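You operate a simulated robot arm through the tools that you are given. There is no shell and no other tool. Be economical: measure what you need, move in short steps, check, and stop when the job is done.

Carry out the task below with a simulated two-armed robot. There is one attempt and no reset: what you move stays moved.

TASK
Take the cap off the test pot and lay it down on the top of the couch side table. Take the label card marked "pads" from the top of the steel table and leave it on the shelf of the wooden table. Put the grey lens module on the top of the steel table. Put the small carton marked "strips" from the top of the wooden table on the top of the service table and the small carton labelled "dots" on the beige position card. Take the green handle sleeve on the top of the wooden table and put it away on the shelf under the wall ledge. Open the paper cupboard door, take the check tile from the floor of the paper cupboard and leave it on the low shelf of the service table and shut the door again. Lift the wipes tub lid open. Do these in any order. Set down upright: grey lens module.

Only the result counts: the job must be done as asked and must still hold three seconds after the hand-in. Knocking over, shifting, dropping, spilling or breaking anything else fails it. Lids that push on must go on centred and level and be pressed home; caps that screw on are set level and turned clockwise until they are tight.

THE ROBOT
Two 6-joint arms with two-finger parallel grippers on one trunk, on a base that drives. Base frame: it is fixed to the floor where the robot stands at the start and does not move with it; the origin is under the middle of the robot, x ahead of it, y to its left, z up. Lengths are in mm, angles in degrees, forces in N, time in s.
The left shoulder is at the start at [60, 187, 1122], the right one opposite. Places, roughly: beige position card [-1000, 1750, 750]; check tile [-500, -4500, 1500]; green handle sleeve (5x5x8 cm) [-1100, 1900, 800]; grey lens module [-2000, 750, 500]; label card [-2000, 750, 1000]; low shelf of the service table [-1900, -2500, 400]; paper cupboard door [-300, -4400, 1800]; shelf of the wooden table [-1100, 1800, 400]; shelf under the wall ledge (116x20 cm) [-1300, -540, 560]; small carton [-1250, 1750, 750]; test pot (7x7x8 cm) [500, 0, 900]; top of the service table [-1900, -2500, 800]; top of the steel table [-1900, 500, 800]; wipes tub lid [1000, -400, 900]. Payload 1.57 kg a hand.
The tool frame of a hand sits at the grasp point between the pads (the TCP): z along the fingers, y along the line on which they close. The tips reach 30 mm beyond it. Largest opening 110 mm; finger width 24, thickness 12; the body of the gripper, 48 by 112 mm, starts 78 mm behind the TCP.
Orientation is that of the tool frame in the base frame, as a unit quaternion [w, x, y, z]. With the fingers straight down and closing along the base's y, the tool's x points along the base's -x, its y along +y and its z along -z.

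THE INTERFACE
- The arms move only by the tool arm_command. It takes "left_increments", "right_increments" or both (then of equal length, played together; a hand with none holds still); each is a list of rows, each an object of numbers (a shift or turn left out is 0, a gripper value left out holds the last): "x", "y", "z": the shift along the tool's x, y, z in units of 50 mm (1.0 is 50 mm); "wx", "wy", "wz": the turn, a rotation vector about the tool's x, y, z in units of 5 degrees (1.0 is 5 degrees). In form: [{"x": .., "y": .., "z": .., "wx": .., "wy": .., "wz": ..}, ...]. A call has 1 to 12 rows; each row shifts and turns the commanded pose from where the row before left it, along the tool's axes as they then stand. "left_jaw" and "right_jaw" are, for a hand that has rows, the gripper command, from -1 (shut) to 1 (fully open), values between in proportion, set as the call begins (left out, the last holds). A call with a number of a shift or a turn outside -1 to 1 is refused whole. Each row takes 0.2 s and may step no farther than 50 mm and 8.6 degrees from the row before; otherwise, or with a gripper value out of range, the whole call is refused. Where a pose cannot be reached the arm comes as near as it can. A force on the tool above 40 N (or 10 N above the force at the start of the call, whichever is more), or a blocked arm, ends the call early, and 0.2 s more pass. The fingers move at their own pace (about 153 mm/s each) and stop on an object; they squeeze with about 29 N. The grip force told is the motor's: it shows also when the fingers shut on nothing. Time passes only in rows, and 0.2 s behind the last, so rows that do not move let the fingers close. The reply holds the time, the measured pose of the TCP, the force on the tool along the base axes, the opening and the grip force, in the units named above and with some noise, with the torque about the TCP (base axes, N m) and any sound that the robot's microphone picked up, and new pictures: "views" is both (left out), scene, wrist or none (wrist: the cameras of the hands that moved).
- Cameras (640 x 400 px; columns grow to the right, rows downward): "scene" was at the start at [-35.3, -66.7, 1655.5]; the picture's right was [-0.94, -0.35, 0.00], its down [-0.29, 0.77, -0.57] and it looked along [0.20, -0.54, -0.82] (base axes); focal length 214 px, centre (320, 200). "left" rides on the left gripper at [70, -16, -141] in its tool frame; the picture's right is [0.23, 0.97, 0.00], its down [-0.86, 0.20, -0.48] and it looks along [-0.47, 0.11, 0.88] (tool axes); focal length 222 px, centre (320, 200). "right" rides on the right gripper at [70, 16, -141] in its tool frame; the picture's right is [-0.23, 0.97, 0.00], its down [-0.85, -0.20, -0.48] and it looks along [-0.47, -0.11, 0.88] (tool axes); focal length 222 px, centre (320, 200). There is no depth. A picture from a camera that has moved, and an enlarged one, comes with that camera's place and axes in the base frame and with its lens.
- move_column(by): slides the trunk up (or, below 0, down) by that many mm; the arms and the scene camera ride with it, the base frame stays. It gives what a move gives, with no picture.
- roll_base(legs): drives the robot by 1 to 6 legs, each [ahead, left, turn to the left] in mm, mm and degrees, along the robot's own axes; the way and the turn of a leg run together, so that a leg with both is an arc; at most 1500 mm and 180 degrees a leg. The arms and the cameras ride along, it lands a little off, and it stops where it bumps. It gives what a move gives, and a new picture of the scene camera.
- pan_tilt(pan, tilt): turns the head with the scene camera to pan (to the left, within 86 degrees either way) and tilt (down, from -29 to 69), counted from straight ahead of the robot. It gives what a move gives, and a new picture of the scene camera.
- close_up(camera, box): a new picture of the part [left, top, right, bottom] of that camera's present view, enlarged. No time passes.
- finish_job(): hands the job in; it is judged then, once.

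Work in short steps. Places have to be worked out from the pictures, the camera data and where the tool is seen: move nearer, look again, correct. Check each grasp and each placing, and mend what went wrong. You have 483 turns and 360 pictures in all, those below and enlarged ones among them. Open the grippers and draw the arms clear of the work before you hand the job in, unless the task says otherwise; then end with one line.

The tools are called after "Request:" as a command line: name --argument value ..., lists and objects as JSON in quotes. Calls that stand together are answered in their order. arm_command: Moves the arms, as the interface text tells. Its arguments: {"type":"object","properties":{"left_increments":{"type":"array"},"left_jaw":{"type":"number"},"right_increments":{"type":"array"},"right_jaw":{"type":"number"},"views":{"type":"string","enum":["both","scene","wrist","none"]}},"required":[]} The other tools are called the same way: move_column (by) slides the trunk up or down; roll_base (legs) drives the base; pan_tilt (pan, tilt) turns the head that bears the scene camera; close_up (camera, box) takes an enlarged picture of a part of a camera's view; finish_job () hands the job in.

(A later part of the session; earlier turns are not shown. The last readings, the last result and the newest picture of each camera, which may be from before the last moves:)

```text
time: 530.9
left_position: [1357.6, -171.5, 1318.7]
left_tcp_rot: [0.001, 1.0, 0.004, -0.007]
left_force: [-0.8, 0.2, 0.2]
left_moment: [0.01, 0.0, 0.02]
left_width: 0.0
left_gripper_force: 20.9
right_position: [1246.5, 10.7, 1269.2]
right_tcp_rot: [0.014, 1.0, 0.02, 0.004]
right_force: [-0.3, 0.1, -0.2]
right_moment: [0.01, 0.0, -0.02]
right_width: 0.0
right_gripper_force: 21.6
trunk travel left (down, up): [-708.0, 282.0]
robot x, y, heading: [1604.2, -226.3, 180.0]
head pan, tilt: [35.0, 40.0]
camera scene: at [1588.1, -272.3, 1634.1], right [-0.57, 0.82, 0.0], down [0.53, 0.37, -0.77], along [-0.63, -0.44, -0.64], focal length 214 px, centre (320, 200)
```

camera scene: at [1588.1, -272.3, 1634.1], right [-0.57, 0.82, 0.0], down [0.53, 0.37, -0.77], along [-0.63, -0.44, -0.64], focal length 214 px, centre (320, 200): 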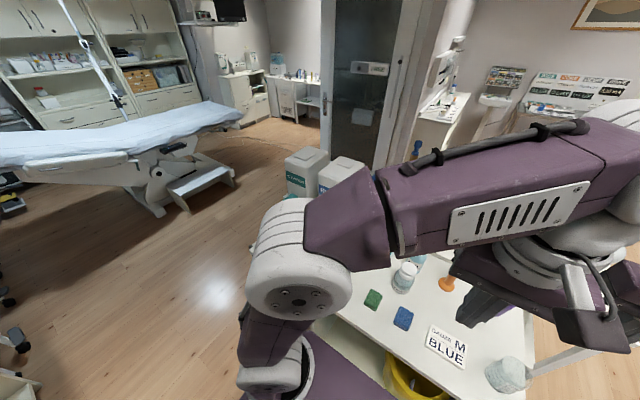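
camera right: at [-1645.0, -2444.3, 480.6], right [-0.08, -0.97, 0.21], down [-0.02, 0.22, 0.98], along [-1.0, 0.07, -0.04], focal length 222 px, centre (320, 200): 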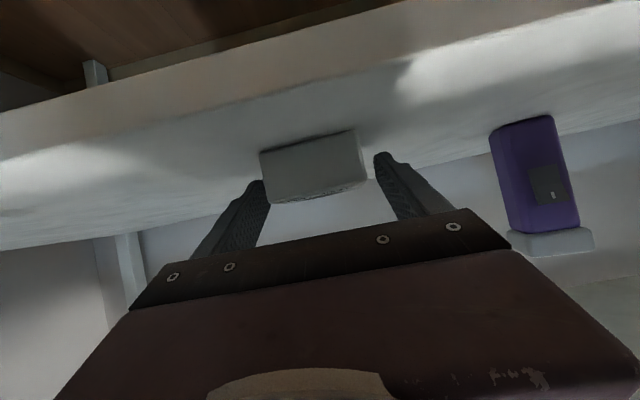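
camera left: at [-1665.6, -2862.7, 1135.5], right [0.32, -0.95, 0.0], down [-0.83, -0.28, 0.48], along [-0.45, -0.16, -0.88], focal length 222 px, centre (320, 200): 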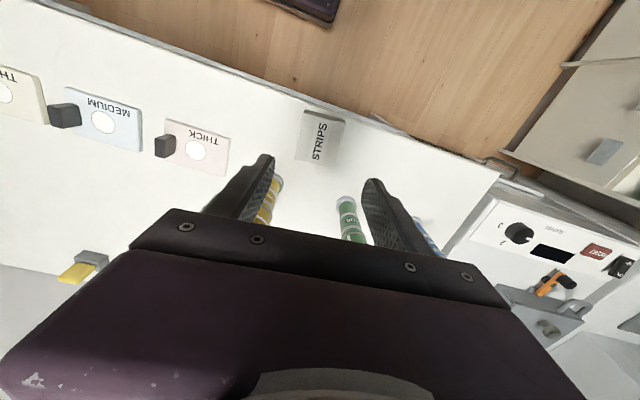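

Request:
arm_command --left_increments '[{"y": 0.9}, {"y": 0.9}, {"y": 0.9}]' --views "none"

Request:
roll_base --legs '[[0, 190, 0]]'

Request:
pan_tilt --pan 0 --tilt 45

```text
time: 531.7
left_position: [1359.7, -306.6, 1317.8]
left_tcp_rot: [0.0, 1.0, 0.003, -0.005]
left_force: [0.6, 0.6, 0.2]
left_moment: [-0.01, 0.03, -0.04]
left_width: 0.1
left_gripper_force: 21.2
right_position: [1246.9, 9.8, 1270.3]
right_tcp_rot: [0.013, 1.0, 0.02, 0.004]
right_force: [0.7, 1.2, 0.2]
right_moment: [0.01, 0.05, -0.03]
right_width: 0.2
right_gripper_force: 20.6
trunk travel left (down, up): [-708.0, 282.0]
robot x, y, heading: [1597.7, -221.7, 179.8]
head pan, tilt: [35.0, 40.0]
```

```text
time: 533.3
left_position: [1358.5, -494.0, 1318.6]
left_tcp_rot: [0.002, 1.0, 0.003, -0.006]
left_force: [-0.1, -0.5, -0.3]
left_moment: [-0.04, 0.0, -0.03]
left_width: 0.3
left_gripper_force: 21.6
right_position: [1247.1, -178.9, 1269.8]
right_tcp_rot: [0.014, 1.0, 0.02, 0.004]
right_force: [0.8, -0.1, 0.4]
right_moment: [-0.04, -0.02, -0.01]
right_width: 0.0
right_gripper_force: 21.4
trunk travel left (down, up): [-708.0, 282.0]
robot x, y, heading: [1600.1, -417.2, 179.8]
head pan, tilt: [35.0, 40.0]
camera scene: at [1588.0, -460.1, 1634.2], right [-0.57, 0.82, 0.0], down [0.53, 0.37, -0.77], along [-0.63, -0.44, -0.64], focal length 214 px, centre (320, 200)
```

scene: 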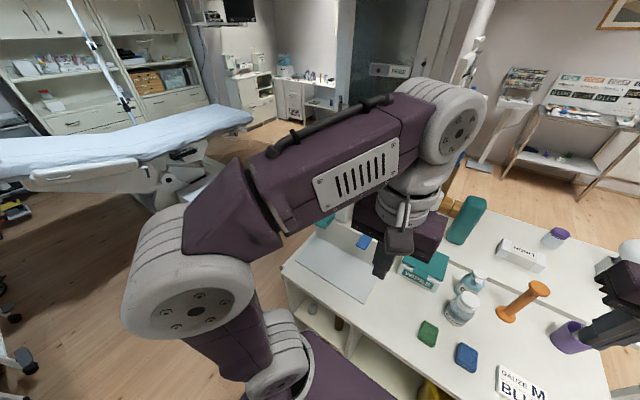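

```text
time: 534.3
left_position: [1357.7, -494.9, 1319.7]
left_tcp_rot: [0.001, 1.0, 0.003, -0.006]
left_force: [0.5, 1.2, -0.4]
left_moment: [0.02, 0.01, 0.01]
left_width: 0.1
left_gripper_force: 21.2
right_position: [1246.2, -180.0, 1269.4]
right_tcp_rot: [0.014, 1.0, 0.02, 0.004]
right_force: [0.6, 0.5, -0.9]
right_moment: [-0.02, -0.01, 0.0]
right_width: 0.0
right_gripper_force: 21.5
trunk travel left (down, up): [-708.0, 282.0]
robot x, y, heading: [1596.9, -414.9, 180.0]
head pan, tilt: [0.0, 45.0]
camera scene: at [1576.4, -413.2, 1626.9], right [0.0, 1.0, 0.0], down [0.71, 0.0, -0.71], along [-0.71, 0.0, -0.71], focal length 214 px, centre (320, 200)
```

scene: 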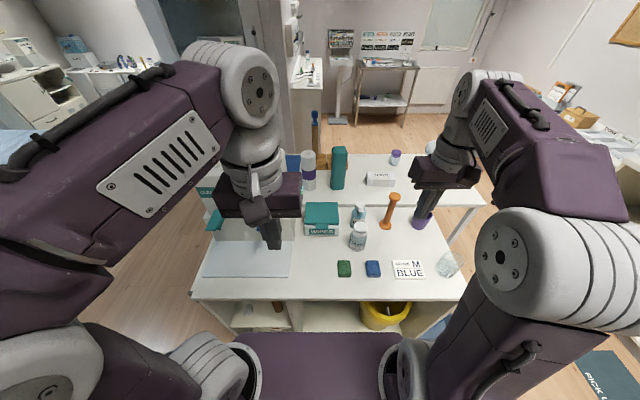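

Request:
close_up --camera "scene" --box '[260, 180, 400, 270]'

```text
4.44 times, centred on (330, 225) of scene
camera zoom: at [1576.4, -413.2, 1626.9], right [0.0, 1.0, 0.0], down [0.71, 0.0, -0.71], along [-0.71, 0.0, -0.71], focal length 953 px, centre (276, 89)
```

zoom: 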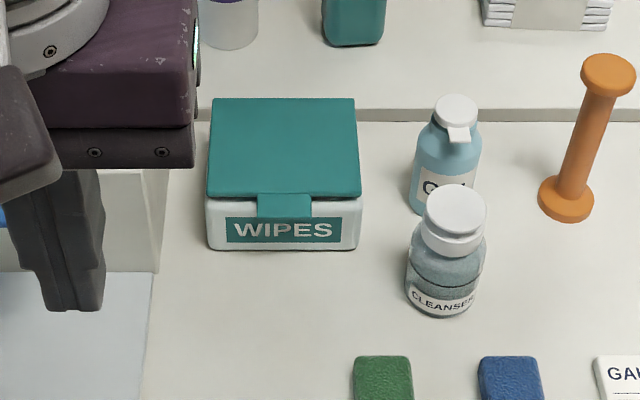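

The lid's tab faces me; hinge is at the back. I'll use the left hand horizontally under the tab. Reposition: back 50, right 195, trunk down 340.

Request:
roll_base --legs '[[-60, -195, 0]]'

Request:
move_column --by -300

Request:
arm_command --left_increments '[{"y": 0.8, "z": -0.2}, {"y": 0.8, "z": -0.2}, {"y": 0.6, "z": -0.2}, {"wy": -1, "x": -0.2}, {"wy": -1, "x": -0.2}, {"wy": -1, "x": -0.2}, {"wy": -1, "x": -0.2}, {"wy": -1, "x": -0.2}, {"wy": -1, "x": -0.2}, {"wy": -1, "x": -0.2}, {"wy": -1, "x": -0.2}, {"wy": -1, "x": -0.2}]' --views "none"

```text
time: 535.9
left_position: [1418.2, -306.0, 1319.7]
left_tcp_rot: [0.0, 1.0, 0.005, -0.007]
left_force: [-0.3, -0.1, 0.0]
left_moment: [-0.01, -0.01, -0.01]
left_width: 0.1
left_gripper_force: 21.1
right_position: [1305.8, 10.4, 1271.4]
right_tcp_rot: [0.013, 1.0, 0.021, 0.004]
right_force: [0.0, 0.2, 0.5]
right_moment: [0.0, 0.01, 0.02]
right_width: 0.0
right_gripper_force: 21.1
trunk travel left (down, up): [-708.0, 282.0]
robot x, y, heading: [1655.2, -221.0, -179.9]
head pan, tilt: [0.0, 45.0]
camera scene: at [1636.0, -223.1, 1626.9], right [0.0, 1.0, 0.0], down [0.71, 0.0, -0.71], along [-0.71, 0.0, -0.71], focal length 214 px, centre (320, 200)
```

scene: 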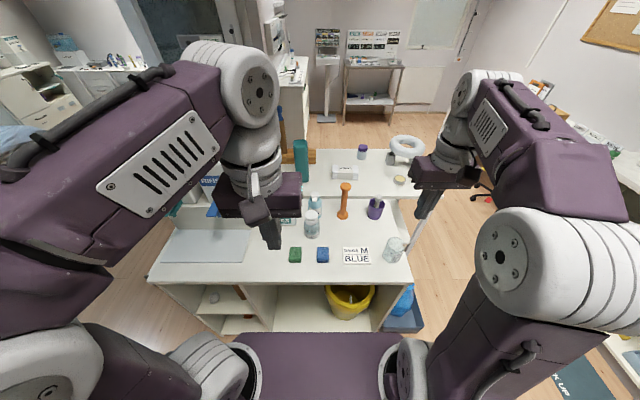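

```text
time: 538.9
left_position: [1418.4, -303.8, 1017.9]
left_tcp_rot: [0.001, 1.0, 0.005, -0.006]
left_force: [-0.7, 0.4, -0.2]
left_moment: [0.01, -0.04, 0.02]
left_width: 0.0
left_gripper_force: 21.0
right_position: [1306.8, 12.6, 969.9]
right_tcp_rot: [0.013, 1.0, 0.021, 0.004]
right_force: [-0.9, -0.1, 0.1]
right_moment: [0.02, -0.02, -0.02]
right_width: 0.1
right_gripper_force: 21.2
trunk travel left (down, up): [-408.0, 582.0]
robot x, y, heading: [1656.2, -222.4, -179.7]
head pan, tilt: [0.0, 45.0]
```

```text
time: 541.5
left_position: [1265.4, -416.9, 1126.7]
left_tcp_rot: [0.002, 0.922, 0.003, -0.387]
left_force: [-0.6, -0.2, -0.6]
left_moment: [-0.02, -0.03, 0.01]
left_width: 0.0
left_gripper_force: 21.6
left hand out of reach, approached as far as the arm can: row 5, 6, 7, 8, 9, 10, 11, 12
right_position: [1306.4, 13.2, 970.1]
right_tcp_rot: [0.013, 1.0, 0.022, 0.003]
right_force: [0.0, -0.4, -0.6]
right_moment: [0.02, 0.0, 0.01]
right_width: 0.0
right_gripper_force: 21.5
trunk travel left (down, up): [-408.0, 582.0]
robot x, y, heading: [1658.5, -221.9, -179.7]
head pan, tilt: [0.0, 45.0]
```

Continue rotating to horizontal while moving down/forward to in front of the tub.

Request:
arm_command --left_increments '[{"wy": -1, "x": 0.1, "z": 0.52}, {"wy": -1, "x": 0.14, "z": 0.51}, {"wy": -1, "x": 0.19, "z": 0.5}, {"wy": -1, "x": 0.23, "z": 0.48}, {"wy": -1, "x": 0.27, "z": 0.46}, {"wy": -1, "x": 0.31, "z": 0.43}, {"wy": -1, "x": 0.35, "z": 0.4}, {"wy": -1, "x": 0.38, "z": 0.37}, {"wy": -1, "x": 0.41, "z": 0.34}]' --views "both"

```text
time: 543.5
left_position: [1096.0, -422.2, 967.3]
left_tcp_rot: [-0.004, -0.706, -0.002, 0.708]
left_force: [0.1, -0.2, 0.8]
left_moment: [-0.04, 0.01, 0.0]
left_width: 0.1
left_gripper_force: 21.4
left hand out of reach, approached as far as the arm can: row 1, 2, 3, 5, 9
right_position: [1306.7, 11.8, 970.3]
right_tcp_rot: [0.013, 1.0, 0.021, 0.004]
right_force: [-0.2, 0.1, -1.3]
right_moment: [-0.02, 0.01, 0.04]
right_width: 0.2
right_gripper_force: 21.2
trunk travel left (down, up): [-408.0, 582.0]
robot x, y, heading: [1658.5, -221.0, -180.1]
head pan, tilt: [0.0, 45.0]
camera scene: at [1636.1, -221.0, 1326.9], right [0.0, 1.0, 0.0], down [0.71, 0.0, -0.71], along [-0.71, 0.0, -0.71], focal length 214 px, centre (320, 200)
camera left: at [1234.9, -404.5, 896.1], right [0.01, -0.97, -0.23], down [0.48, -0.19, 0.85], along [-0.88, -0.12, 0.47], focal length 222 px, centre (320, 200)
```

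scene: 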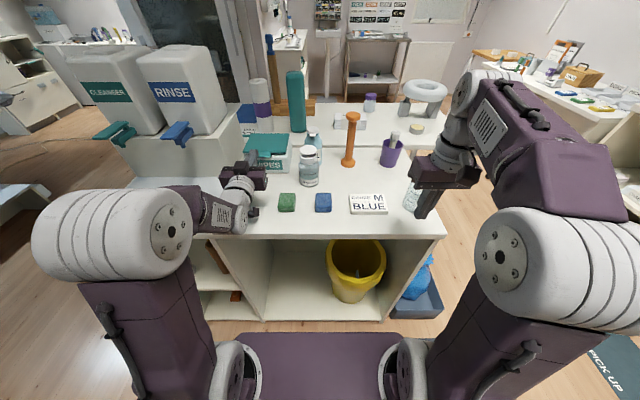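
left: 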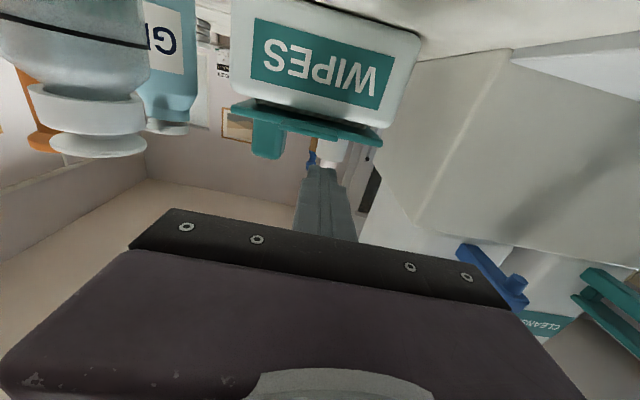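

Close-up from the left camera to understand the tab.

Request:
close_up --camera "left" --box '[200, 0, 440, 200]'

Request:
close_up --camera "scene" --box '[220, 120, 330, 210]'

```text
2.00 times, centred on (320, 100) of left
camera zoom: at [1234.9, -404.5, 896.1], right [0.01, -0.97, -0.23], down [0.48, -0.19, 0.85], along [-0.88, -0.12, 0.47], focal length 444 px, centre (320, 400)
```

zoom: 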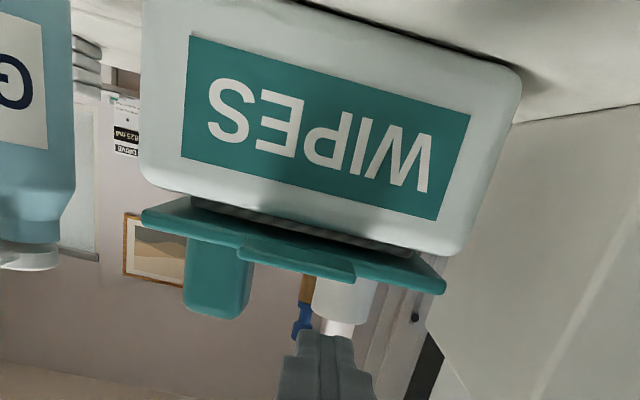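

```text
4.44 times, centred on (275, 165) of scene
camera zoom: at [1636.1, -221.0, 1326.9], right [0.0, 1.0, 0.0], down [0.71, 0.0, -0.71], along [-0.71, 0.0, -0.71], focal length 953 px, centre (520, 356)
```

zoom: 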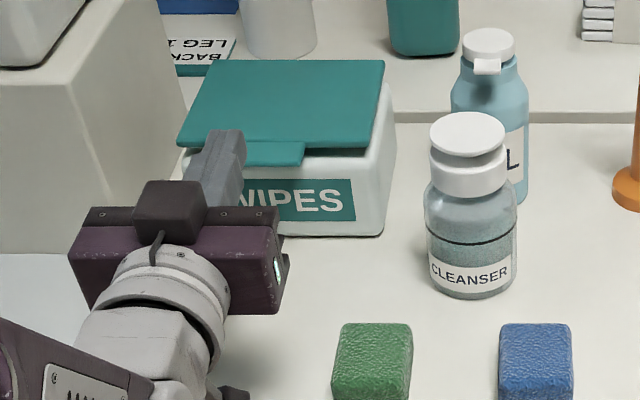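

The tab protrudes ~28 mm (front edge x≈1048, underside z≈934). Lower to z≈912, centre at y≈-404, then slide the fingers under it.

Request:
arm_command --left_increments '[{"x": 0.6, "y": -0.18}, {"x": 0.5, "y": -0.18}, {"z": 0.36}, {"z": 0.36}]' --views "wrist"

```text
time: 544.5
left_position: [1043.0, -409.1, 962.8]
left_tcp_rot: [-0.004, -0.703, -0.003, 0.711]
left_force: [1.1, -0.4, 0.3]
left_moment: [0.0, 0.03, 0.0]
left_width: 0.0
left_gripper_force: 20.9
left hand out of reach, approached as far as the arm can: row 1, 2
right_position: [1305.8, 12.6, 968.4]
right_tcp_rot: [0.012, 1.0, 0.021, 0.004]
right_force: [-1.3, -0.1, -0.9]
right_moment: [0.01, -0.03, 0.02]
right_width: 0.0
right_gripper_force: 21.3
trunk travel left (down, up): [-408.0, 582.0]
robot x, y, heading: [1658.0, -219.3, -179.9]
head pan, tilt: [0.0, 45.0]
camera left: at [1182.3, -390.6, 890.2], right [0.01, -0.97, -0.23], down [0.49, -0.19, 0.85], along [-0.87, -0.12, 0.48], focal length 222 px, centre (320, 200)
```

left: 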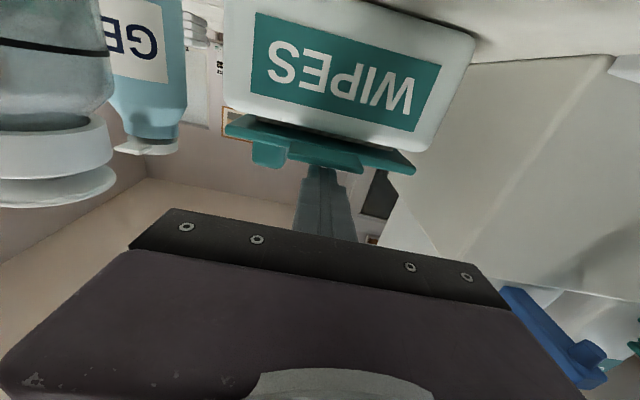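

The arm couldn't go lower; retreat 50 mm, lower the column 52 mm instead, then advance.

Request:
arm_command --left_increments '[{"z": -0.6}, {"z": -0.5}]' --views "none"

Request:
move_column --by -50

Request:
close_up --camera "left" --box '[160, 40, 480, 240]'

```text
time: 545.1
left_position: [1095.8, -408.5, 969.0]
left_tcp_rot: [-0.004, -0.705, -0.003, 0.709]
left_force: [0.1, 0.1, -0.7]
left_moment: [0.02, 0.03, -0.02]
left_width: 0.0
left_gripper_force: 21.0
left hand out of reach, approached as far as the arm can: row 2
right_position: [1306.3, 12.1, 970.0]
right_tcp_rot: [0.013, 1.0, 0.02, 0.003]
right_force: [0.1, -1.3, -0.1]
right_moment: [0.0, 0.0, -0.02]
right_width: 0.2
right_gripper_force: 21.0
trunk travel left (down, up): [-408.0, 582.0]
robot x, y, heading: [1656.4, -221.6, -180.0]
head pan, tilt: [0.0, 45.0]
```

```text
time: 545.7
left_position: [1097.6, -408.6, 948.7]
left_tcp_rot: [-0.004, -0.7, -0.004, 0.714]
left_force: [7.5, 0.1, 13.9]
left_moment: [0.22, -2.88, -0.04]
left_width: 0.0
left_gripper_force: 21.5
right_position: [1307.4, 13.1, 943.8]
right_tcp_rot: [0.014, 1.0, 0.02, 0.004]
right_force: [0.2, 0.3, 0.3]
right_moment: [-0.01, -0.04, 0.01]
right_width: 0.0
right_gripper_force: 21.3
trunk travel left (down, up): [-382.0, 608.0]
robot x, y, heading: [1654.8, -224.3, -179.9]
head pan, tilt: [0.0, 45.0]
stopped: the force on the tool passed its limit at 71 N (the readings are from after the stop); the commanded pose is now the measured one
```

```text
2.00 times, centred on (320, 140) of left
camera zoom: at [1236.1, -389.6, 875.3], right [0.0, -0.97, -0.23], down [0.5, -0.19, 0.85], along [-0.87, -0.12, 0.48], focal length 444 px, centre (320, 320)
```

zoom: 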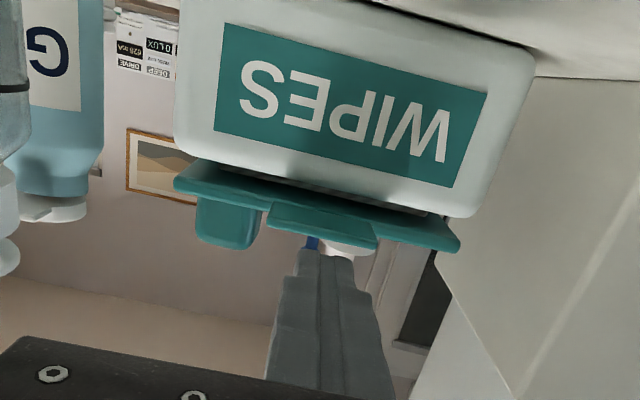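

The wrist camera touched the table. Raise 40 and pitch the fingers 30° down instead, which lifts the camera.

Request:
move_column --by 45

Request:
arm_command --left_increments '[{"wy": 1, "z": -0.2}, {"wy": 1, "z": -0.1}, {"wy": 1}, {"wy": 1}, {"wy": 1}, {"wy": 1}]' --views "none"

```text
time: 546.5
left_position: [1095.8, -408.5, 993.1]
left_tcp_rot: [-0.004, -0.701, -0.004, 0.713]
left_force: [-0.6, 0.6, 0.4]
left_moment: [-0.01, 0.02, -0.03]
left_width: 0.1
left_gripper_force: 20.8
right_position: [1307.2, 11.9, 987.2]
right_tcp_rot: [0.014, 1.0, 0.021, 0.006]
right_force: [0.2, 0.0, 0.4]
right_moment: [0.02, -0.02, -0.01]
right_width: 0.0
right_gripper_force: 21.2
trunk travel left (down, up): [-427.0, 563.0]
robot x, y, heading: [1658.4, -219.4, -179.8]
head pan, tilt: [0.0, 45.0]
```

```text
time: 547.9
left_position: [1109.9, -403.6, 993.5]
left_tcp_rot: [-0.004, 0.849, 0.0, -0.529]
left_force: [-0.4, 0.3, -0.3]
left_moment: [0.0, 0.0, 0.05]
left_width: 0.0
left_gripper_force: 21.6
left hand out of reach, approached as far as the arm can: row 6
right_position: [1306.4, 11.9, 988.2]
right_tcp_rot: [0.013, 1.0, 0.021, 0.005]
right_force: [0.7, 0.3, -0.2]
right_moment: [0.01, 0.01, 0.0]
right_width: 0.0
right_gripper_force: 21.6
trunk travel left (down, up): [-427.0, 563.0]
robot x, y, heading: [1656.8, -221.4, -179.8]
head pan, tilt: [0.0, 45.0]
```

Lower 76 mm by column and advance horizontally 52 mm under the tab.

Request:
move_column --by -77

Request:
arm_command --left_increments '[{"z": 0.32, "x": -0.15}, {"z": 0.32, "x": -0.15}, {"z": 0.3, "x": -0.14}]' --views "both"

Request:
close_up --camera "scene" --box '[220, 100, 330, 190]'

```text
time: 549.1
left_position: [1110.6, -404.6, 915.8]
left_tcp_rot: [-0.004, 0.848, -0.001, -0.529]
left_force: [0.9, -0.2, 1.0]
left_moment: [-0.01, -0.01, -0.01]
left_width: 0.2
left_gripper_force: 21.8
right_position: [1306.1, 12.1, 911.3]
right_tcp_rot: [0.013, 1.0, 0.021, 0.005]
right_force: [-0.5, 0.5, -0.5]
right_moment: [0.01, -0.05, -0.03]
right_width: 0.2
right_gripper_force: 21.1
trunk travel left (down, up): [-350.0, 640.0]
robot x, y, heading: [1657.2, -221.1, -180.0]
head pan, tilt: [0.0, 45.0]
```

```text
time: 549.9
left_position: [1060.8, -404.6, 915.7]
left_tcp_rot: [-0.005, 0.849, -0.001, -0.529]
left_force: [16.3, 1.8, -0.9]
left_moment: [0.04, -0.06, -0.04]
left_width: 0.0
left_gripper_force: 20.9
right_position: [1307.2, 12.1, 911.8]
right_tcp_rot: [0.013, 1.0, 0.021, 0.003]
right_force: [-0.3, -0.4, -0.6]
right_moment: [-0.01, 0.01, 0.02]
right_width: 0.0
right_gripper_force: 21.2
trunk travel left (down, up): [-350.0, 640.0]
robot x, y, heading: [1659.3, -224.2, -179.7]
head pan, tilt: [0.0, 45.0]
camera scene: at [1639.7, -220.9, 1268.5], right [0.0, 1.0, 0.0], down [0.71, 0.0, -0.71], along [-0.71, 0.0, -0.71], focal length 214 px, centre (320, 200)
camera left: at [1217.8, -388.1, 914.2], right [0.09, -0.97, -0.21], down [0.05, -0.21, 0.98], along [-0.99, -0.1, 0.03], focal length 222 px, centre (320, 200)
```

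scene: 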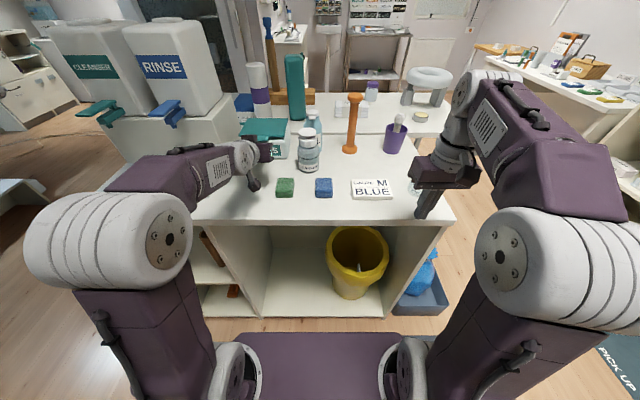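
left: 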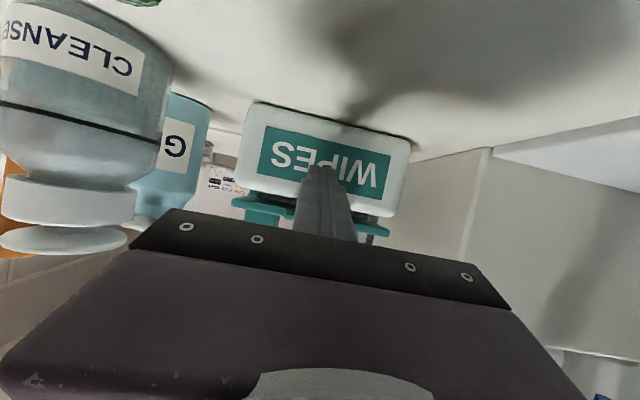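

```text
4.44 times, centred on (275, 145) of scene
camera zoom: at [1639.7, -220.9, 1268.5], right [0.0, 1.0, 0.0], down [0.71, 0.0, -0.71], along [-0.71, 0.0, -0.71], focal length 953 px, centre (520, 444)
```

zoom: 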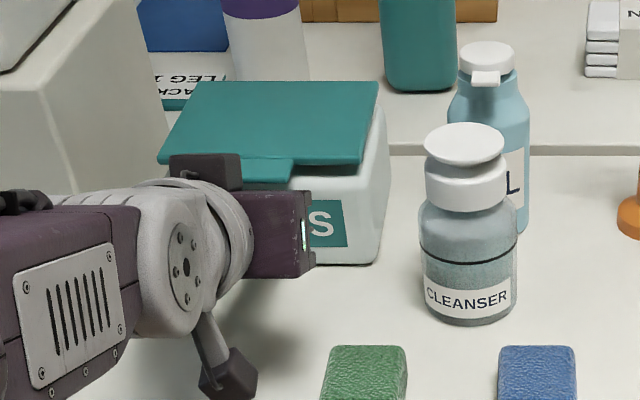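

Fingertips lightly touch the tub front under the tab. Ease back 4 mm and lift slowly, then follow the lid's arc.

Request:
arm_command --left_increments '[{"x": 0.035, "z": -0.072}, {"x": -0.144, "z": -0.07}, {"x": -0.144, "z": -0.07}, {"x": -0.144, "z": -0.07}, {"x": -0.144, "z": -0.07}, {"x": -0.144, "z": -0.07}]' --views "wrist"

Request:
close_up --camera "scene" --box '[220, 100, 330, 190]'

```text
time: 551.3
left_position: [1062.6, -404.2, 955.5]
left_tcp_rot: [-0.004, 0.848, 0.0, -0.529]
left_force: [0.9, 1.1, -0.1]
left_moment: [-0.01, 0.01, 0.0]
left_width: 0.0
left_gripper_force: 21.8
right_position: [1305.6, 11.6, 911.8]
right_tcp_rot: [0.013, 1.0, 0.021, 0.004]
right_force: [0.4, -0.1, -0.7]
right_moment: [-0.03, 0.02, 0.03]
right_width: 0.1
right_gripper_force: 21.3
trunk travel left (down, up): [-350.0, 640.0]
robot x, y, heading: [1657.8, -220.6, -180.0]
head pan, tilt: [0.0, 45.0]
camera left: at [1218.8, -388.1, 953.9], right [0.1, -0.97, -0.21], down [0.05, -0.21, 0.98], along [-0.99, -0.1, 0.03], focal length 222 px, centre (320, 200)
```

left: 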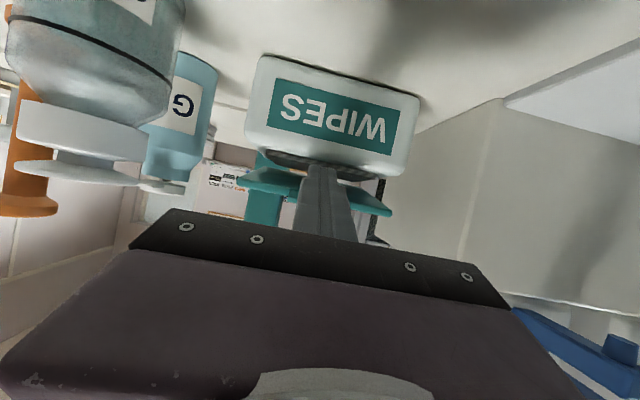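

```text
4.44 times, centred on (275, 145) of scene
camera zoom: at [1636.5, -221.1, 1268.5], right [0.0, 1.0, 0.0], down [0.71, 0.0, -0.71], along [-0.71, 0.0, -0.71], focal length 953 px, centre (520, 444)
```

zoom: 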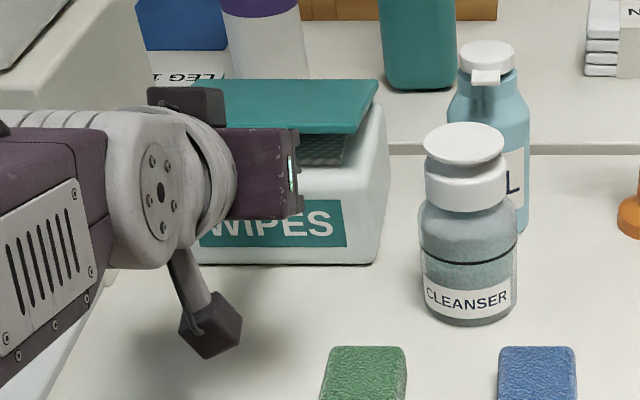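

The lid is rising. Continue following its arc up and back.

Request:
arm_command --left_increments '[{"x": -0.2, "z": 0.0}, {"x": -0.21, "z": 0.02}, {"x": -0.21, "z": 0.03}, {"x": -0.21, "z": 0.05}, {"x": -0.21, "z": 0.08}, {"x": -0.21, "z": 0.1}, {"x": -0.21, "z": 0.1}, {"x": -0.21, "z": 0.12}]' --views "none"

Request:
close_up --camera "scene" --box '[220, 80, 350, 190]'

```text
time: 553.1
left_position: [1002.3, -406.1, 1019.2]
left_tcp_rot: [-0.005, 0.849, -0.001, -0.528]
left_force: [1.1, 0.2, 0.6]
left_moment: [-0.01, 0.02, -0.03]
left_width: 0.3
left_gripper_force: 21.2
right_position: [1305.4, 13.5, 910.9]
right_tcp_rot: [0.014, 1.0, 0.021, 0.005]
right_force: [0.6, -0.4, -0.6]
right_moment: [-0.01, -0.03, -0.01]
right_width: 0.2
right_gripper_force: 21.4
trunk travel left (down, up): [-350.0, 640.0]
robot x, y, heading: [1655.8, -219.7, -179.9]
head pan, tilt: [0.0, 45.0]
```

```text
3.64 times, centred on (285, 135) of scene
camera zoom: at [1636.1, -221.1, 1268.5], right [0.0, 1.0, 0.0], down [0.71, 0.0, -0.71], along [-0.71, 0.0, -0.71], focal length 780 px, centre (447, 436)
```

zoom: 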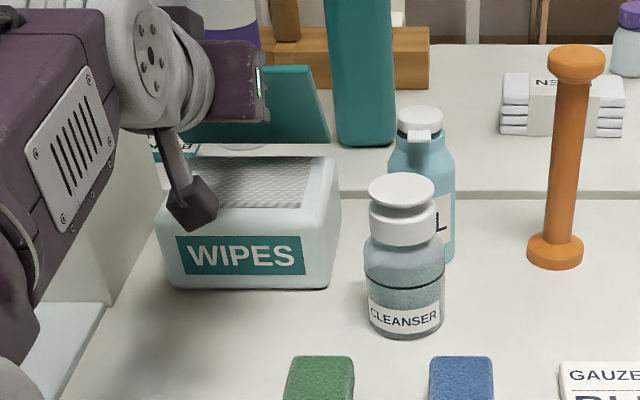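

Lid past ~60°. Push it further back past vertical.

Request:
arm_command --left_increments '[{"x": -0.12, "z": 0.12}, {"x": -0.12, "z": 0.12}, {"x": -0.1, "z": 0.13}, {"x": -0.1, "z": 0.13}, {"x": -0.08, "z": 0.14}, {"x": -0.07, "z": 0.14}, {"x": -0.07, "z": 0.14}, {"x": -0.07, "z": 0.14}]' --views "none"

Request:
close_up --camera "scene" --box '[200, 60, 350, 190]'

```text
time: 554.9
left_position: [938.8, -404.6, 1026.1]
left_tcp_rot: [-0.005, 0.849, -0.001, -0.529]
left_force: [0.8, -0.2, 0.4]
left_moment: [0.01, -0.01, 0.01]
left_width: 0.0
left_gripper_force: 21.2
right_position: [1306.5, 11.1, 910.9]
right_tcp_rot: [0.014, 1.0, 0.021, 0.005]
right_force: [0.0, 0.9, 0.8]
right_moment: [-0.02, -0.05, -0.02]
right_width: 0.0
right_gripper_force: 21.1
trunk travel left (down, up): [-350.0, 640.0]
robot x, y, heading: [1661.5, -221.4, -179.8]
head pan, tilt: [0.0, 45.0]
```

```text
3.08 times, centred on (275, 125) of scene
camera zoom: at [1635.6, -221.2, 1268.5], right [0.0, 1.0, 0.0], down [0.71, 0.0, -0.71], along [-0.71, 0.0, -0.71], focal length 660 px, centre (458, 431)
```

zoom: 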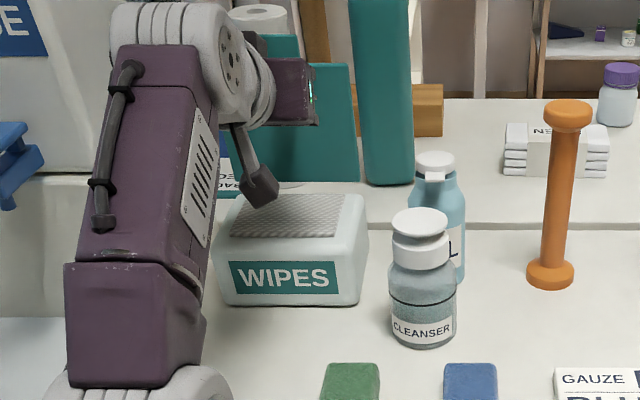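

Lid is about vertical. Nudge ~24 mm more so it rests past vertical, then check.

Request:
arm_command --left_increments '[{"x": -0.07, "z": 0.12}, {"x": -0.07, "z": 0.12}, {"x": -0.07, "z": 0.12}, {"x": -0.07, "z": 0.12}]' --views "none"

Request:
arm_command --left_increments '[{"z": -0.6}, {"z": -0.8}, {"z": -0.9}, {"z": -0.9}, {"z": -0.9}]' --views "none"

Request:
close_up --camera "scene" --box '[200, 60, 350, 190]'

```text
time: 555.9
left_position: [933.4, -403.2, 1019.5]
left_tcp_rot: [-0.004, 0.848, 0.0, -0.529]
left_force: [0.5, 0.3, -0.8]
left_moment: [-0.02, 0.0, 0.01]
left_width: 0.0
left_gripper_force: 21.3
left hand out of reach, approached as far as the arm can: row 1, 2, 3, 4
right_position: [1305.7, 12.1, 911.6]
right_tcp_rot: [0.013, 1.0, 0.021, 0.005]
right_force: [-0.3, 0.0, -0.1]
right_moment: [-0.02, 0.0, 0.0]
right_width: 0.1
right_gripper_force: 21.3
trunk travel left (down, up): [-350.0, 640.0]
robot x, y, heading: [1658.7, -220.2, -179.9]
head pan, tilt: [0.0, 45.0]
```

```text
time: 557.1
left_position: [1119.8, -404.9, 1110.2]
left_tcp_rot: [-0.004, 0.849, 0.0, -0.529]
left_force: [0.0, 0.4, 0.8]
left_moment: [0.02, -0.02, -0.03]
left_width: 0.2
left_gripper_force: 21.0
right_position: [1306.2, 11.7, 911.1]
right_tcp_rot: [0.013, 1.0, 0.02, 0.003]
right_force: [-0.3, 1.0, 0.7]
right_moment: [-0.01, 0.04, 0.01]
right_width: 0.1
right_gripper_force: 20.9
trunk travel left (down, up): [-350.0, 640.0]
robot x, y, heading: [1658.2, -220.1, -179.8]
head pan, tilt: [0.0, 45.0]
```

```text
3.08 times, centred on (275, 125) of scene
camera zoom: at [1637.8, -221.0, 1268.5], right [0.0, 1.0, 0.0], down [0.71, 0.0, -0.71], along [-0.71, 0.0, -0.71], focal length 660 px, centre (458, 431)
```

zoom: 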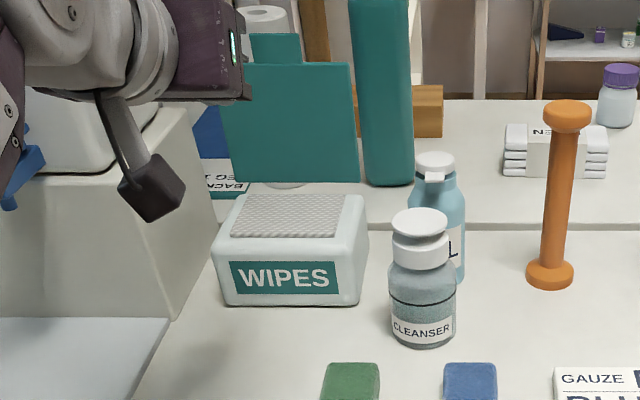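

The lid stands open by itself. Next the test pot: raise the trunk and drive round the tables (via y≈900) to its front side.

Request:
move_column --by 350

Request:
roll_base --legs '[[-60, 0, 0], [0, -1130, 0]]'

Request:
roll_base --legs '[[1500, 0, 0], [200, 0, 0]]'

```text
time: 560.5
left_position: [1118.6, -406.3, 1459.3]
left_tcp_rot: [-0.005, 0.849, -0.002, -0.529]
left_force: [0.5, -0.3, -0.3]
left_moment: [0.02, -0.01, -0.01]
left_width: 0.0
left_gripper_force: 21.3
right_position: [1306.8, 11.6, 1262.5]
right_tcp_rot: [0.013, 1.0, 0.022, 0.004]
right_force: [0.9, 0.6, -0.3]
right_moment: [0.0, 0.01, 0.0]
right_width: 0.0
right_gripper_force: 21.3
trunk travel left (down, up): [-700.0, 290.0]
robot x, y, heading: [1656.2, -221.8, -180.0]
head pan, tilt: [0.0, 45.0]
```

```text
time: 566.9
left_position: [1173.5, 730.5, 1458.8]
left_tcp_rot: [-0.002, 0.849, 0.003, -0.529]
left_force: [-0.6, -1.3, -0.2]
left_moment: [0.0, 0.0, 0.01]
left_width: 0.3
left_gripper_force: 21.4
right_position: [1357.6, 1149.7, 1261.1]
right_tcp_rot: [0.012, 1.0, 0.025, 0.006]
right_force: [-0.1, -0.5, 0.7]
right_moment: [-0.02, 0.0, -0.03]
right_width: 0.0
right_gripper_force: 21.6
trunk travel left (down, up): [-700.0, 290.0]
robot x, y, heading: [1710.7, 919.3, -179.3]
head pan, tilt: [0.0, 45.0]
camera scene: at [1690.3, 919.8, 1618.5], right [-0.01, 1.0, 0.0], down [0.71, 0.01, -0.71], along [-0.71, -0.01, -0.71], focal length 214 px, centre (320, 200)
```

scene: 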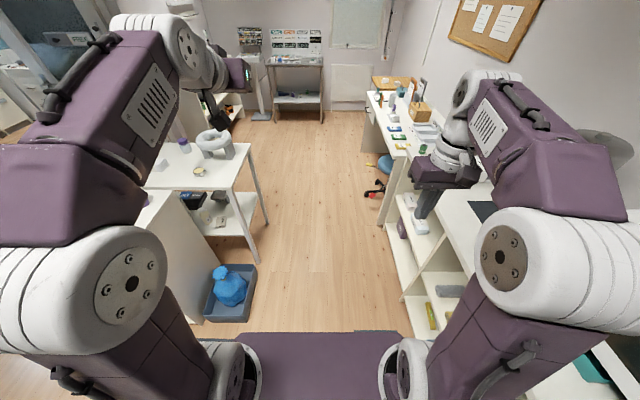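

```text
time: 575.5
left_position: [-530.5, 710.4, 1459.3]
left_tcp_rot: [-0.002, 0.848, 0.004, -0.531]
left_force: [-0.1, 0.0, 0.9]
left_moment: [0.0, 0.0, 0.0]
left_width: 0.1
left_gripper_force: 21.2
right_position: [-346.7, 1131.1, 1262.0]
right_tcp_rot: [0.014, 1.0, 0.026, 0.003]
right_force: [0.4, -1.1, -0.7]
right_moment: [0.03, 0.06, -0.01]
right_width: 0.0
right_gripper_force: 20.7
trunk travel left (down, up): [-700.0, 290.0]
robot x, y, heading: [3.1, 899.3, -179.3]
head pan, tilt: [0.0, 45.0]
camera scene: at [-15.1, 901.2, 1618.5], right [-0.01, 1.0, 0.0], down [0.71, 0.01, -0.71], along [-0.71, -0.01, -0.71], focal length 214 px, centre (320, 200)
```

scene: 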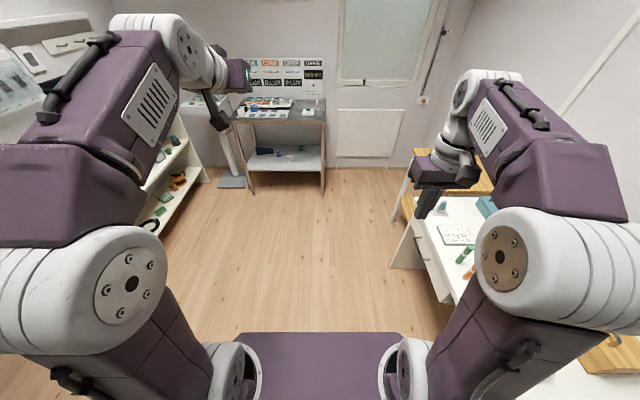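

Bring the left hand back to vertical, then drive to face the pot from its front (x≈-280, y≈0), turning to heading 0.

Request:
arm_command --left_increments '[{"wy": 1, "x": 0.36, "z": -0.07}, {"wy": 1, "x": 0.37, "z": -0.04}, {"wy": 1, "x": 0.37, "z": 0.0}, {"wy": 1, "x": 0.37, "z": 0.03}, {"wy": 1, "x": 0.36, "z": 0.06}, {"wy": 1, "x": 0.36, "z": 0.09}, {"wy": 1, "x": 0.35, "z": 0.12}, {"wy": 1, "x": 0.34, "z": 0.15}, {"wy": 1, "x": 0.32, "z": 0.18}, {"wy": 1, "x": 0.3, "z": 0.21}, {"wy": 1, "x": 0.28, "z": 0.23}, {"wy": 1, "x": 0.26, "z": 0.26}]' --left_jaw 1 --views "none"

Request:
roll_base --legs '[[280, 0, 0], [0, 890, 0]]'

Request:
roll_base --legs '[[0, 0, 179.3]]'

```text
time: 578.1
left_position: [-401.7, 713.1, 1281.5]
left_tcp_rot: [-0.004, 0.999, 0.002, -0.034]
left_force: [0.1, -0.2, -0.5]
left_moment: [0.03, -0.01, -0.04]
left_width: 109.9
left_gripper_force: 0.0
right_position: [-351.0, 1130.8, 1260.8]
right_tcp_rot: [0.013, 1.0, 0.026, 0.005]
right_force: [-0.1, 0.2, -0.2]
right_moment: [0.01, -0.02, -0.04]
right_width: 0.2
right_gripper_force: 21.4
trunk travel left (down, up): [-700.0, 290.0]
robot x, y, heading: [2.8, 898.1, -179.4]
head pan, tilt: [0.0, 45.0]
```

```text
time: 584.3
left_position: [-666.1, -168.1, 1281.3]
left_tcp_rot: [-0.003, 0.999, 0.005, -0.033]
left_force: [0.2, 0.2, 0.1]
left_moment: [0.02, -0.01, 0.01]
left_width: 109.9
left_gripper_force: 0.1
right_position: [-617.5, 251.1, 1261.2]
right_tcp_rot: [0.014, 0.999, 0.028, 0.005]
right_force: [-0.1, 0.2, -0.2]
right_moment: [-0.01, 0.01, 0.0]
right_width: 0.2
right_gripper_force: 21.0
trunk travel left (down, up): [-700.0, 290.0]
robot x, y, heading: [-260.6, 24.7, -178.8]
head pan, tilt: [0.0, 45.0]
camera scene: at [-283.7, 22.7, 1618.5], right [-0.02, 1.0, 0.0], down [0.71, 0.01, -0.71], along [-0.71, -0.01, -0.71], focal length 214 px, centre (320, 200)
```

scene: 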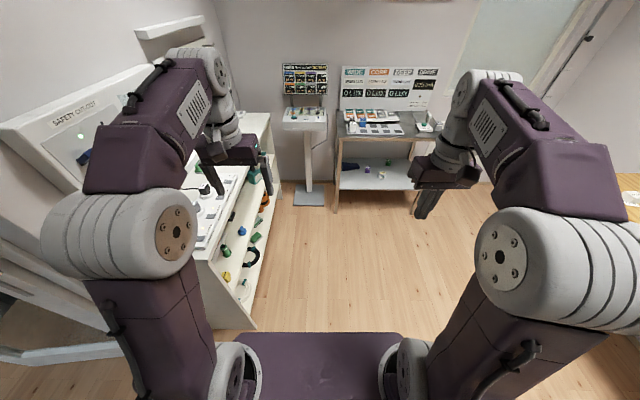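

```text
time: 592.0
left_position: [152.6, 191.2, 1282.1]
left_tcp_rot: [0.034, 0.02, 0.999, -0.004]
left_force: [0.5, -0.4, 0.8]
left_moment: [0.01, 0.02, -0.01]
left_width: 110.3
left_gripper_force: 0.1
right_position: [82.6, -225.7, 1262.1]
right_tcp_rot: [-0.005, -0.004, 1.0, 0.014]
right_force: [0.1, 0.5, -0.1]
right_moment: [-0.01, 0.0, 0.0]
right_width: 0.0
right_gripper_force: 21.6
trunk travel left (down, up): [-700.0, 290.0]
robot x, y, heading: [-263.4, 21.6, -1.6]
head pan, tilt: [0.0, 45.0]
camera scene: at [-240.9, 21.7, 1618.5], right [-0.03, -1.0, 0.0], down [-0.71, 0.02, -0.71], along [0.71, -0.02, -0.71], focal length 214 px, centre (320, 200)
```

scene: 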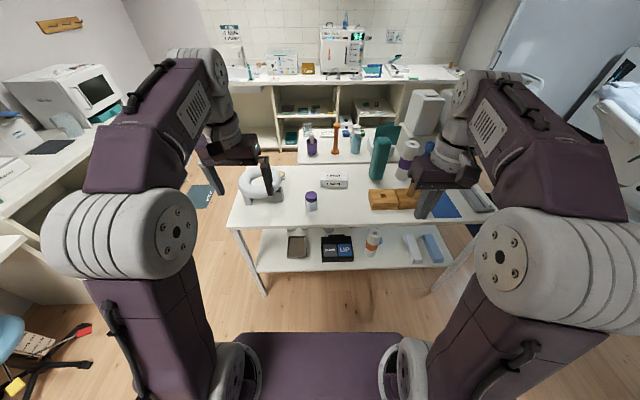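

Request:
close_up --camera "scene" --box '[270, 150, 370, 225]'

```text
5.33 times, centred on (320, 188) of scene
camera zoom: at [-240.9, 21.7, 1618.5], right [-0.03, -1.0, 0.0], down [-0.71, 0.02, -0.71], along [0.71, -0.02, -0.71], focal length 1144 px, centre (320, 267)
```

zoom: 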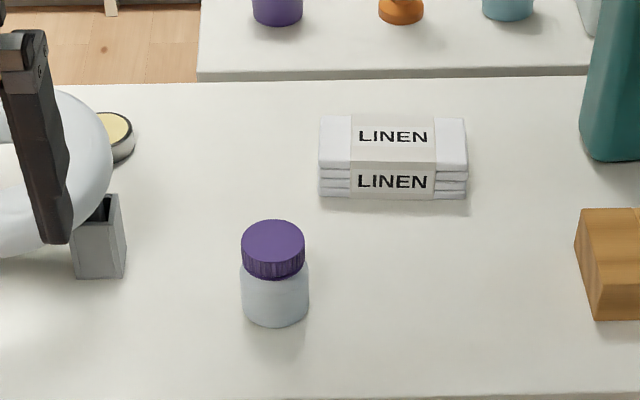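

The cap is ribbed (screw type likely). Lower 150 and drive up to x≈0.

Request:
move_column --by -150

Request:
roll_base --legs '[[263, 0, 1.5]]'

Request:
arm_command --left_increments '[{"y": -0.9, "wy": 0.4}, {"y": -0.9, "wy": 0.4}, {"y": -0.9}, {"x": -0.6, "y": -0.2}, {"x": -0.6, "z": 0.5}]' --views "wrist"

```text
time: 593.7
left_position: [150.9, 190.6, 1131.6]
left_tcp_rot: [0.033, 0.019, 0.999, -0.005]
left_force: [0.1, -0.2, 0.1]
left_moment: [0.0, 0.0, 0.0]
left_width: 110.2
left_gripper_force: 0.1
right_position: [82.2, -224.4, 1111.4]
right_tcp_rot: [-0.004, -0.004, 1.0, 0.012]
right_force: [0.7, -0.5, -0.2]
right_moment: [0.04, -0.02, 0.0]
right_width: 0.1
right_gripper_force: 21.4
trunk travel left (down, up): [-550.0, 440.0]
robot x, y, heading: [-261.9, 20.8, -1.7]
head pan, tilt: [0.0, 45.0]
```

```text
time: 595.6
left_position: [411.3, 195.0, 1131.8]
left_tcp_rot: [0.033, 0.008, 0.999, -0.004]
left_force: [1.0, 0.3, 0.1]
left_moment: [-0.04, 0.01, -0.01]
left_width: 109.6
left_gripper_force: 0.1
right_position: [350.1, -222.1, 1110.7]
right_tcp_rot: [-0.005, -0.016, 1.0, 0.014]
right_force: [-0.7, 0.1, -0.6]
right_moment: [-0.03, 0.03, 0.02]
right_width: 0.0
right_gripper_force: 21.8
trunk travel left (down, up): [-550.0, 440.0]
robot x, y, heading: [-2.1, 15.6, -0.7]
head pan, tilt: [0.0, 45.0]
camera scene: at [21.8, 16.8, 1468.5], right [-0.01, -1.0, 0.0], down [-0.71, 0.01, -0.71], along [0.71, -0.01, -0.71], focal length 214 px, centre (320, 200)
```

scene: 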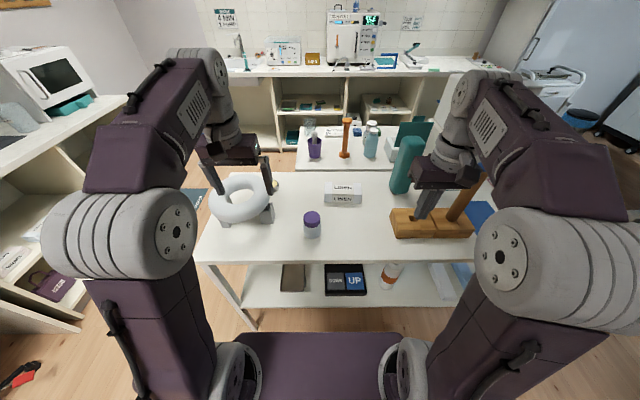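

```text
time: 596.8
left_position: [467.3, 49.0, 1104.2]
left_tcp_rot: [0.0, 0.008, 1.0, -0.004]
left_force: [-0.5, -0.3, -0.2]
left_moment: [0.02, -0.01, -0.03]
left_width: 110.1
left_gripper_force: 0.1
left hand out of reach, approached as far as the arm can: row 5
right_position: [350.4, -221.7, 1111.7]
right_tcp_rot: [-0.004, -0.015, 1.0, 0.014]
right_force: [0.1, 0.0, 0.8]
right_moment: [0.0, 0.02, -0.02]
right_width: 0.0
right_gripper_force: 21.4
trunk travel left (down, up): [-550.0, 440.0]
robot x, y, heading: [0.1, 14.2, -0.6]
head pan, tilt: [0.0, 45.0]
camera left: at [395.5, 36.4, 1244.6], right [-0.21, 0.98, -0.01], down [0.86, 0.19, 0.48], along [0.47, 0.09, -0.88], focal length 222 px, centre (320, 200)
```

left: 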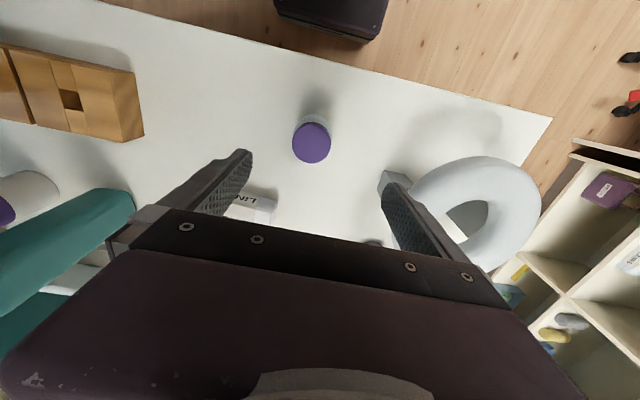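

Triangulation gives the cap top at z≈965, centre (467, 37). Descend 60 mm centred and look.

Request:
arm_command --left_increments '[{"y": -0.24, "z": 0.4}, {"z": 0.8}]' --views "both"

```text
time: 597.4
left_position: [463.9, 39.1, 1044.7]
left_tcp_rot: [-0.002, 0.008, 1.0, -0.004]
left_force: [-0.3, -0.6, -0.2]
left_moment: [0.03, 0.01, 0.0]
left_width: 110.2
left_gripper_force: 0.2
right_position: [349.8, -222.1, 1110.9]
right_tcp_rot: [-0.004, -0.016, 1.0, 0.013]
right_force: [-0.2, 0.9, 0.0]
right_moment: [0.0, 0.02, 0.0]
right_width: 0.0
right_gripper_force: 21.3
trunk travel left (down, up): [-550.0, 440.0]
robot x, y, heading: [-1.8, 15.2, -0.5]
head pan, tilt: [0.0, 45.0]
camera scene: at [21.4, 17.2, 1468.5], right [-0.01, -1.0, 0.0], down [-0.71, 0.01, -0.71], along [0.71, -0.01, -0.71], focal length 214 px, centre (320, 200)
camera left: at [393.2, 25.2, 1185.1], right [-0.21, 0.98, -0.01], down [0.86, 0.19, 0.48], along [0.47, 0.09, -0.88], focal length 222 px, centre (320, 200)
```

scene: 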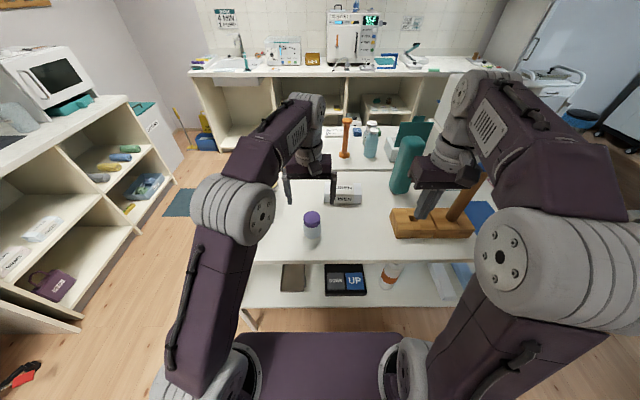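
left: 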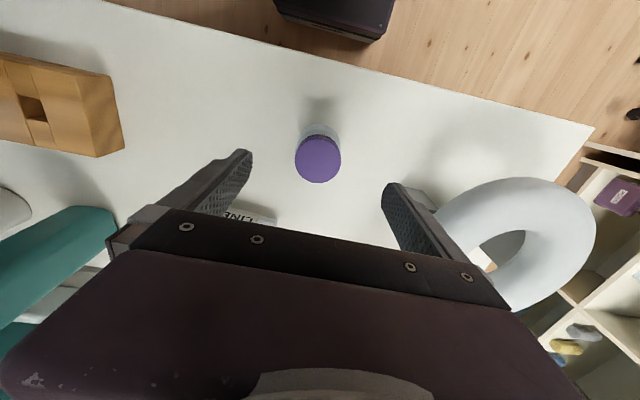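

Estimates for cap height range 920–965; descend to TCP z≈1000 (tips 970) and re-measure.

Request:
arm_command --left_increments '[{"x": -0.14, "y": -0.04, "z": 0.45}, {"z": 0.45}]' --views "wrist"

Request:
close_up --camera "scene" --box '[260, 150, 380, 260]'

```text
time: 598.0
left_position: [470.9, 36.3, 1000.1]
left_tcp_rot: [-0.001, 0.008, 1.0, -0.004]
left_force: [0.2, -0.2, 0.5]
left_moment: [-0.02, 0.03, 0.01]
left_width: 110.0
left_gripper_force: 0.1
right_position: [349.4, -221.5, 1110.9]
right_tcp_rot: [-0.003, -0.015, 1.0, 0.013]
right_force: [0.1, -0.1, -0.1]
right_moment: [0.04, -0.01, 0.01]
right_width: 0.0
right_gripper_force: 21.1
trunk travel left (down, up): [-550.0, 440.0]
robot x, y, heading: [2.2, 17.2, -0.5]
head pan, tilt: [0.0, 45.0]
camera left: at [400.0, 22.5, 1140.0], right [-0.21, 0.98, -0.01], down [0.86, 0.19, 0.48], along [0.47, 0.1, -0.88], focal length 222 px, centre (320, 200)
```

left: 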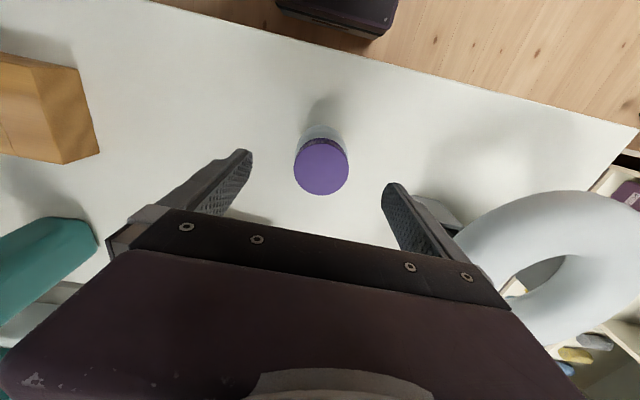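

```text
3.64 times, centred on (320, 205) of scene
camera zoom: at [21.3, 16.9, 1468.5], right [-0.01, -1.0, 0.0], down [-0.71, 0.01, -0.71], along [0.71, -0.01, -0.71], focal length 780 px, centre (320, 182)
```

zoom: 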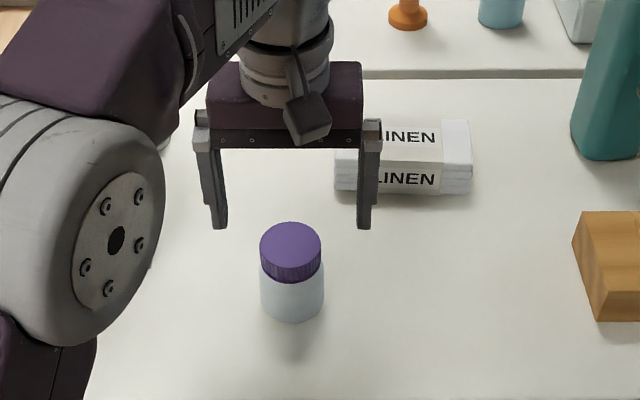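

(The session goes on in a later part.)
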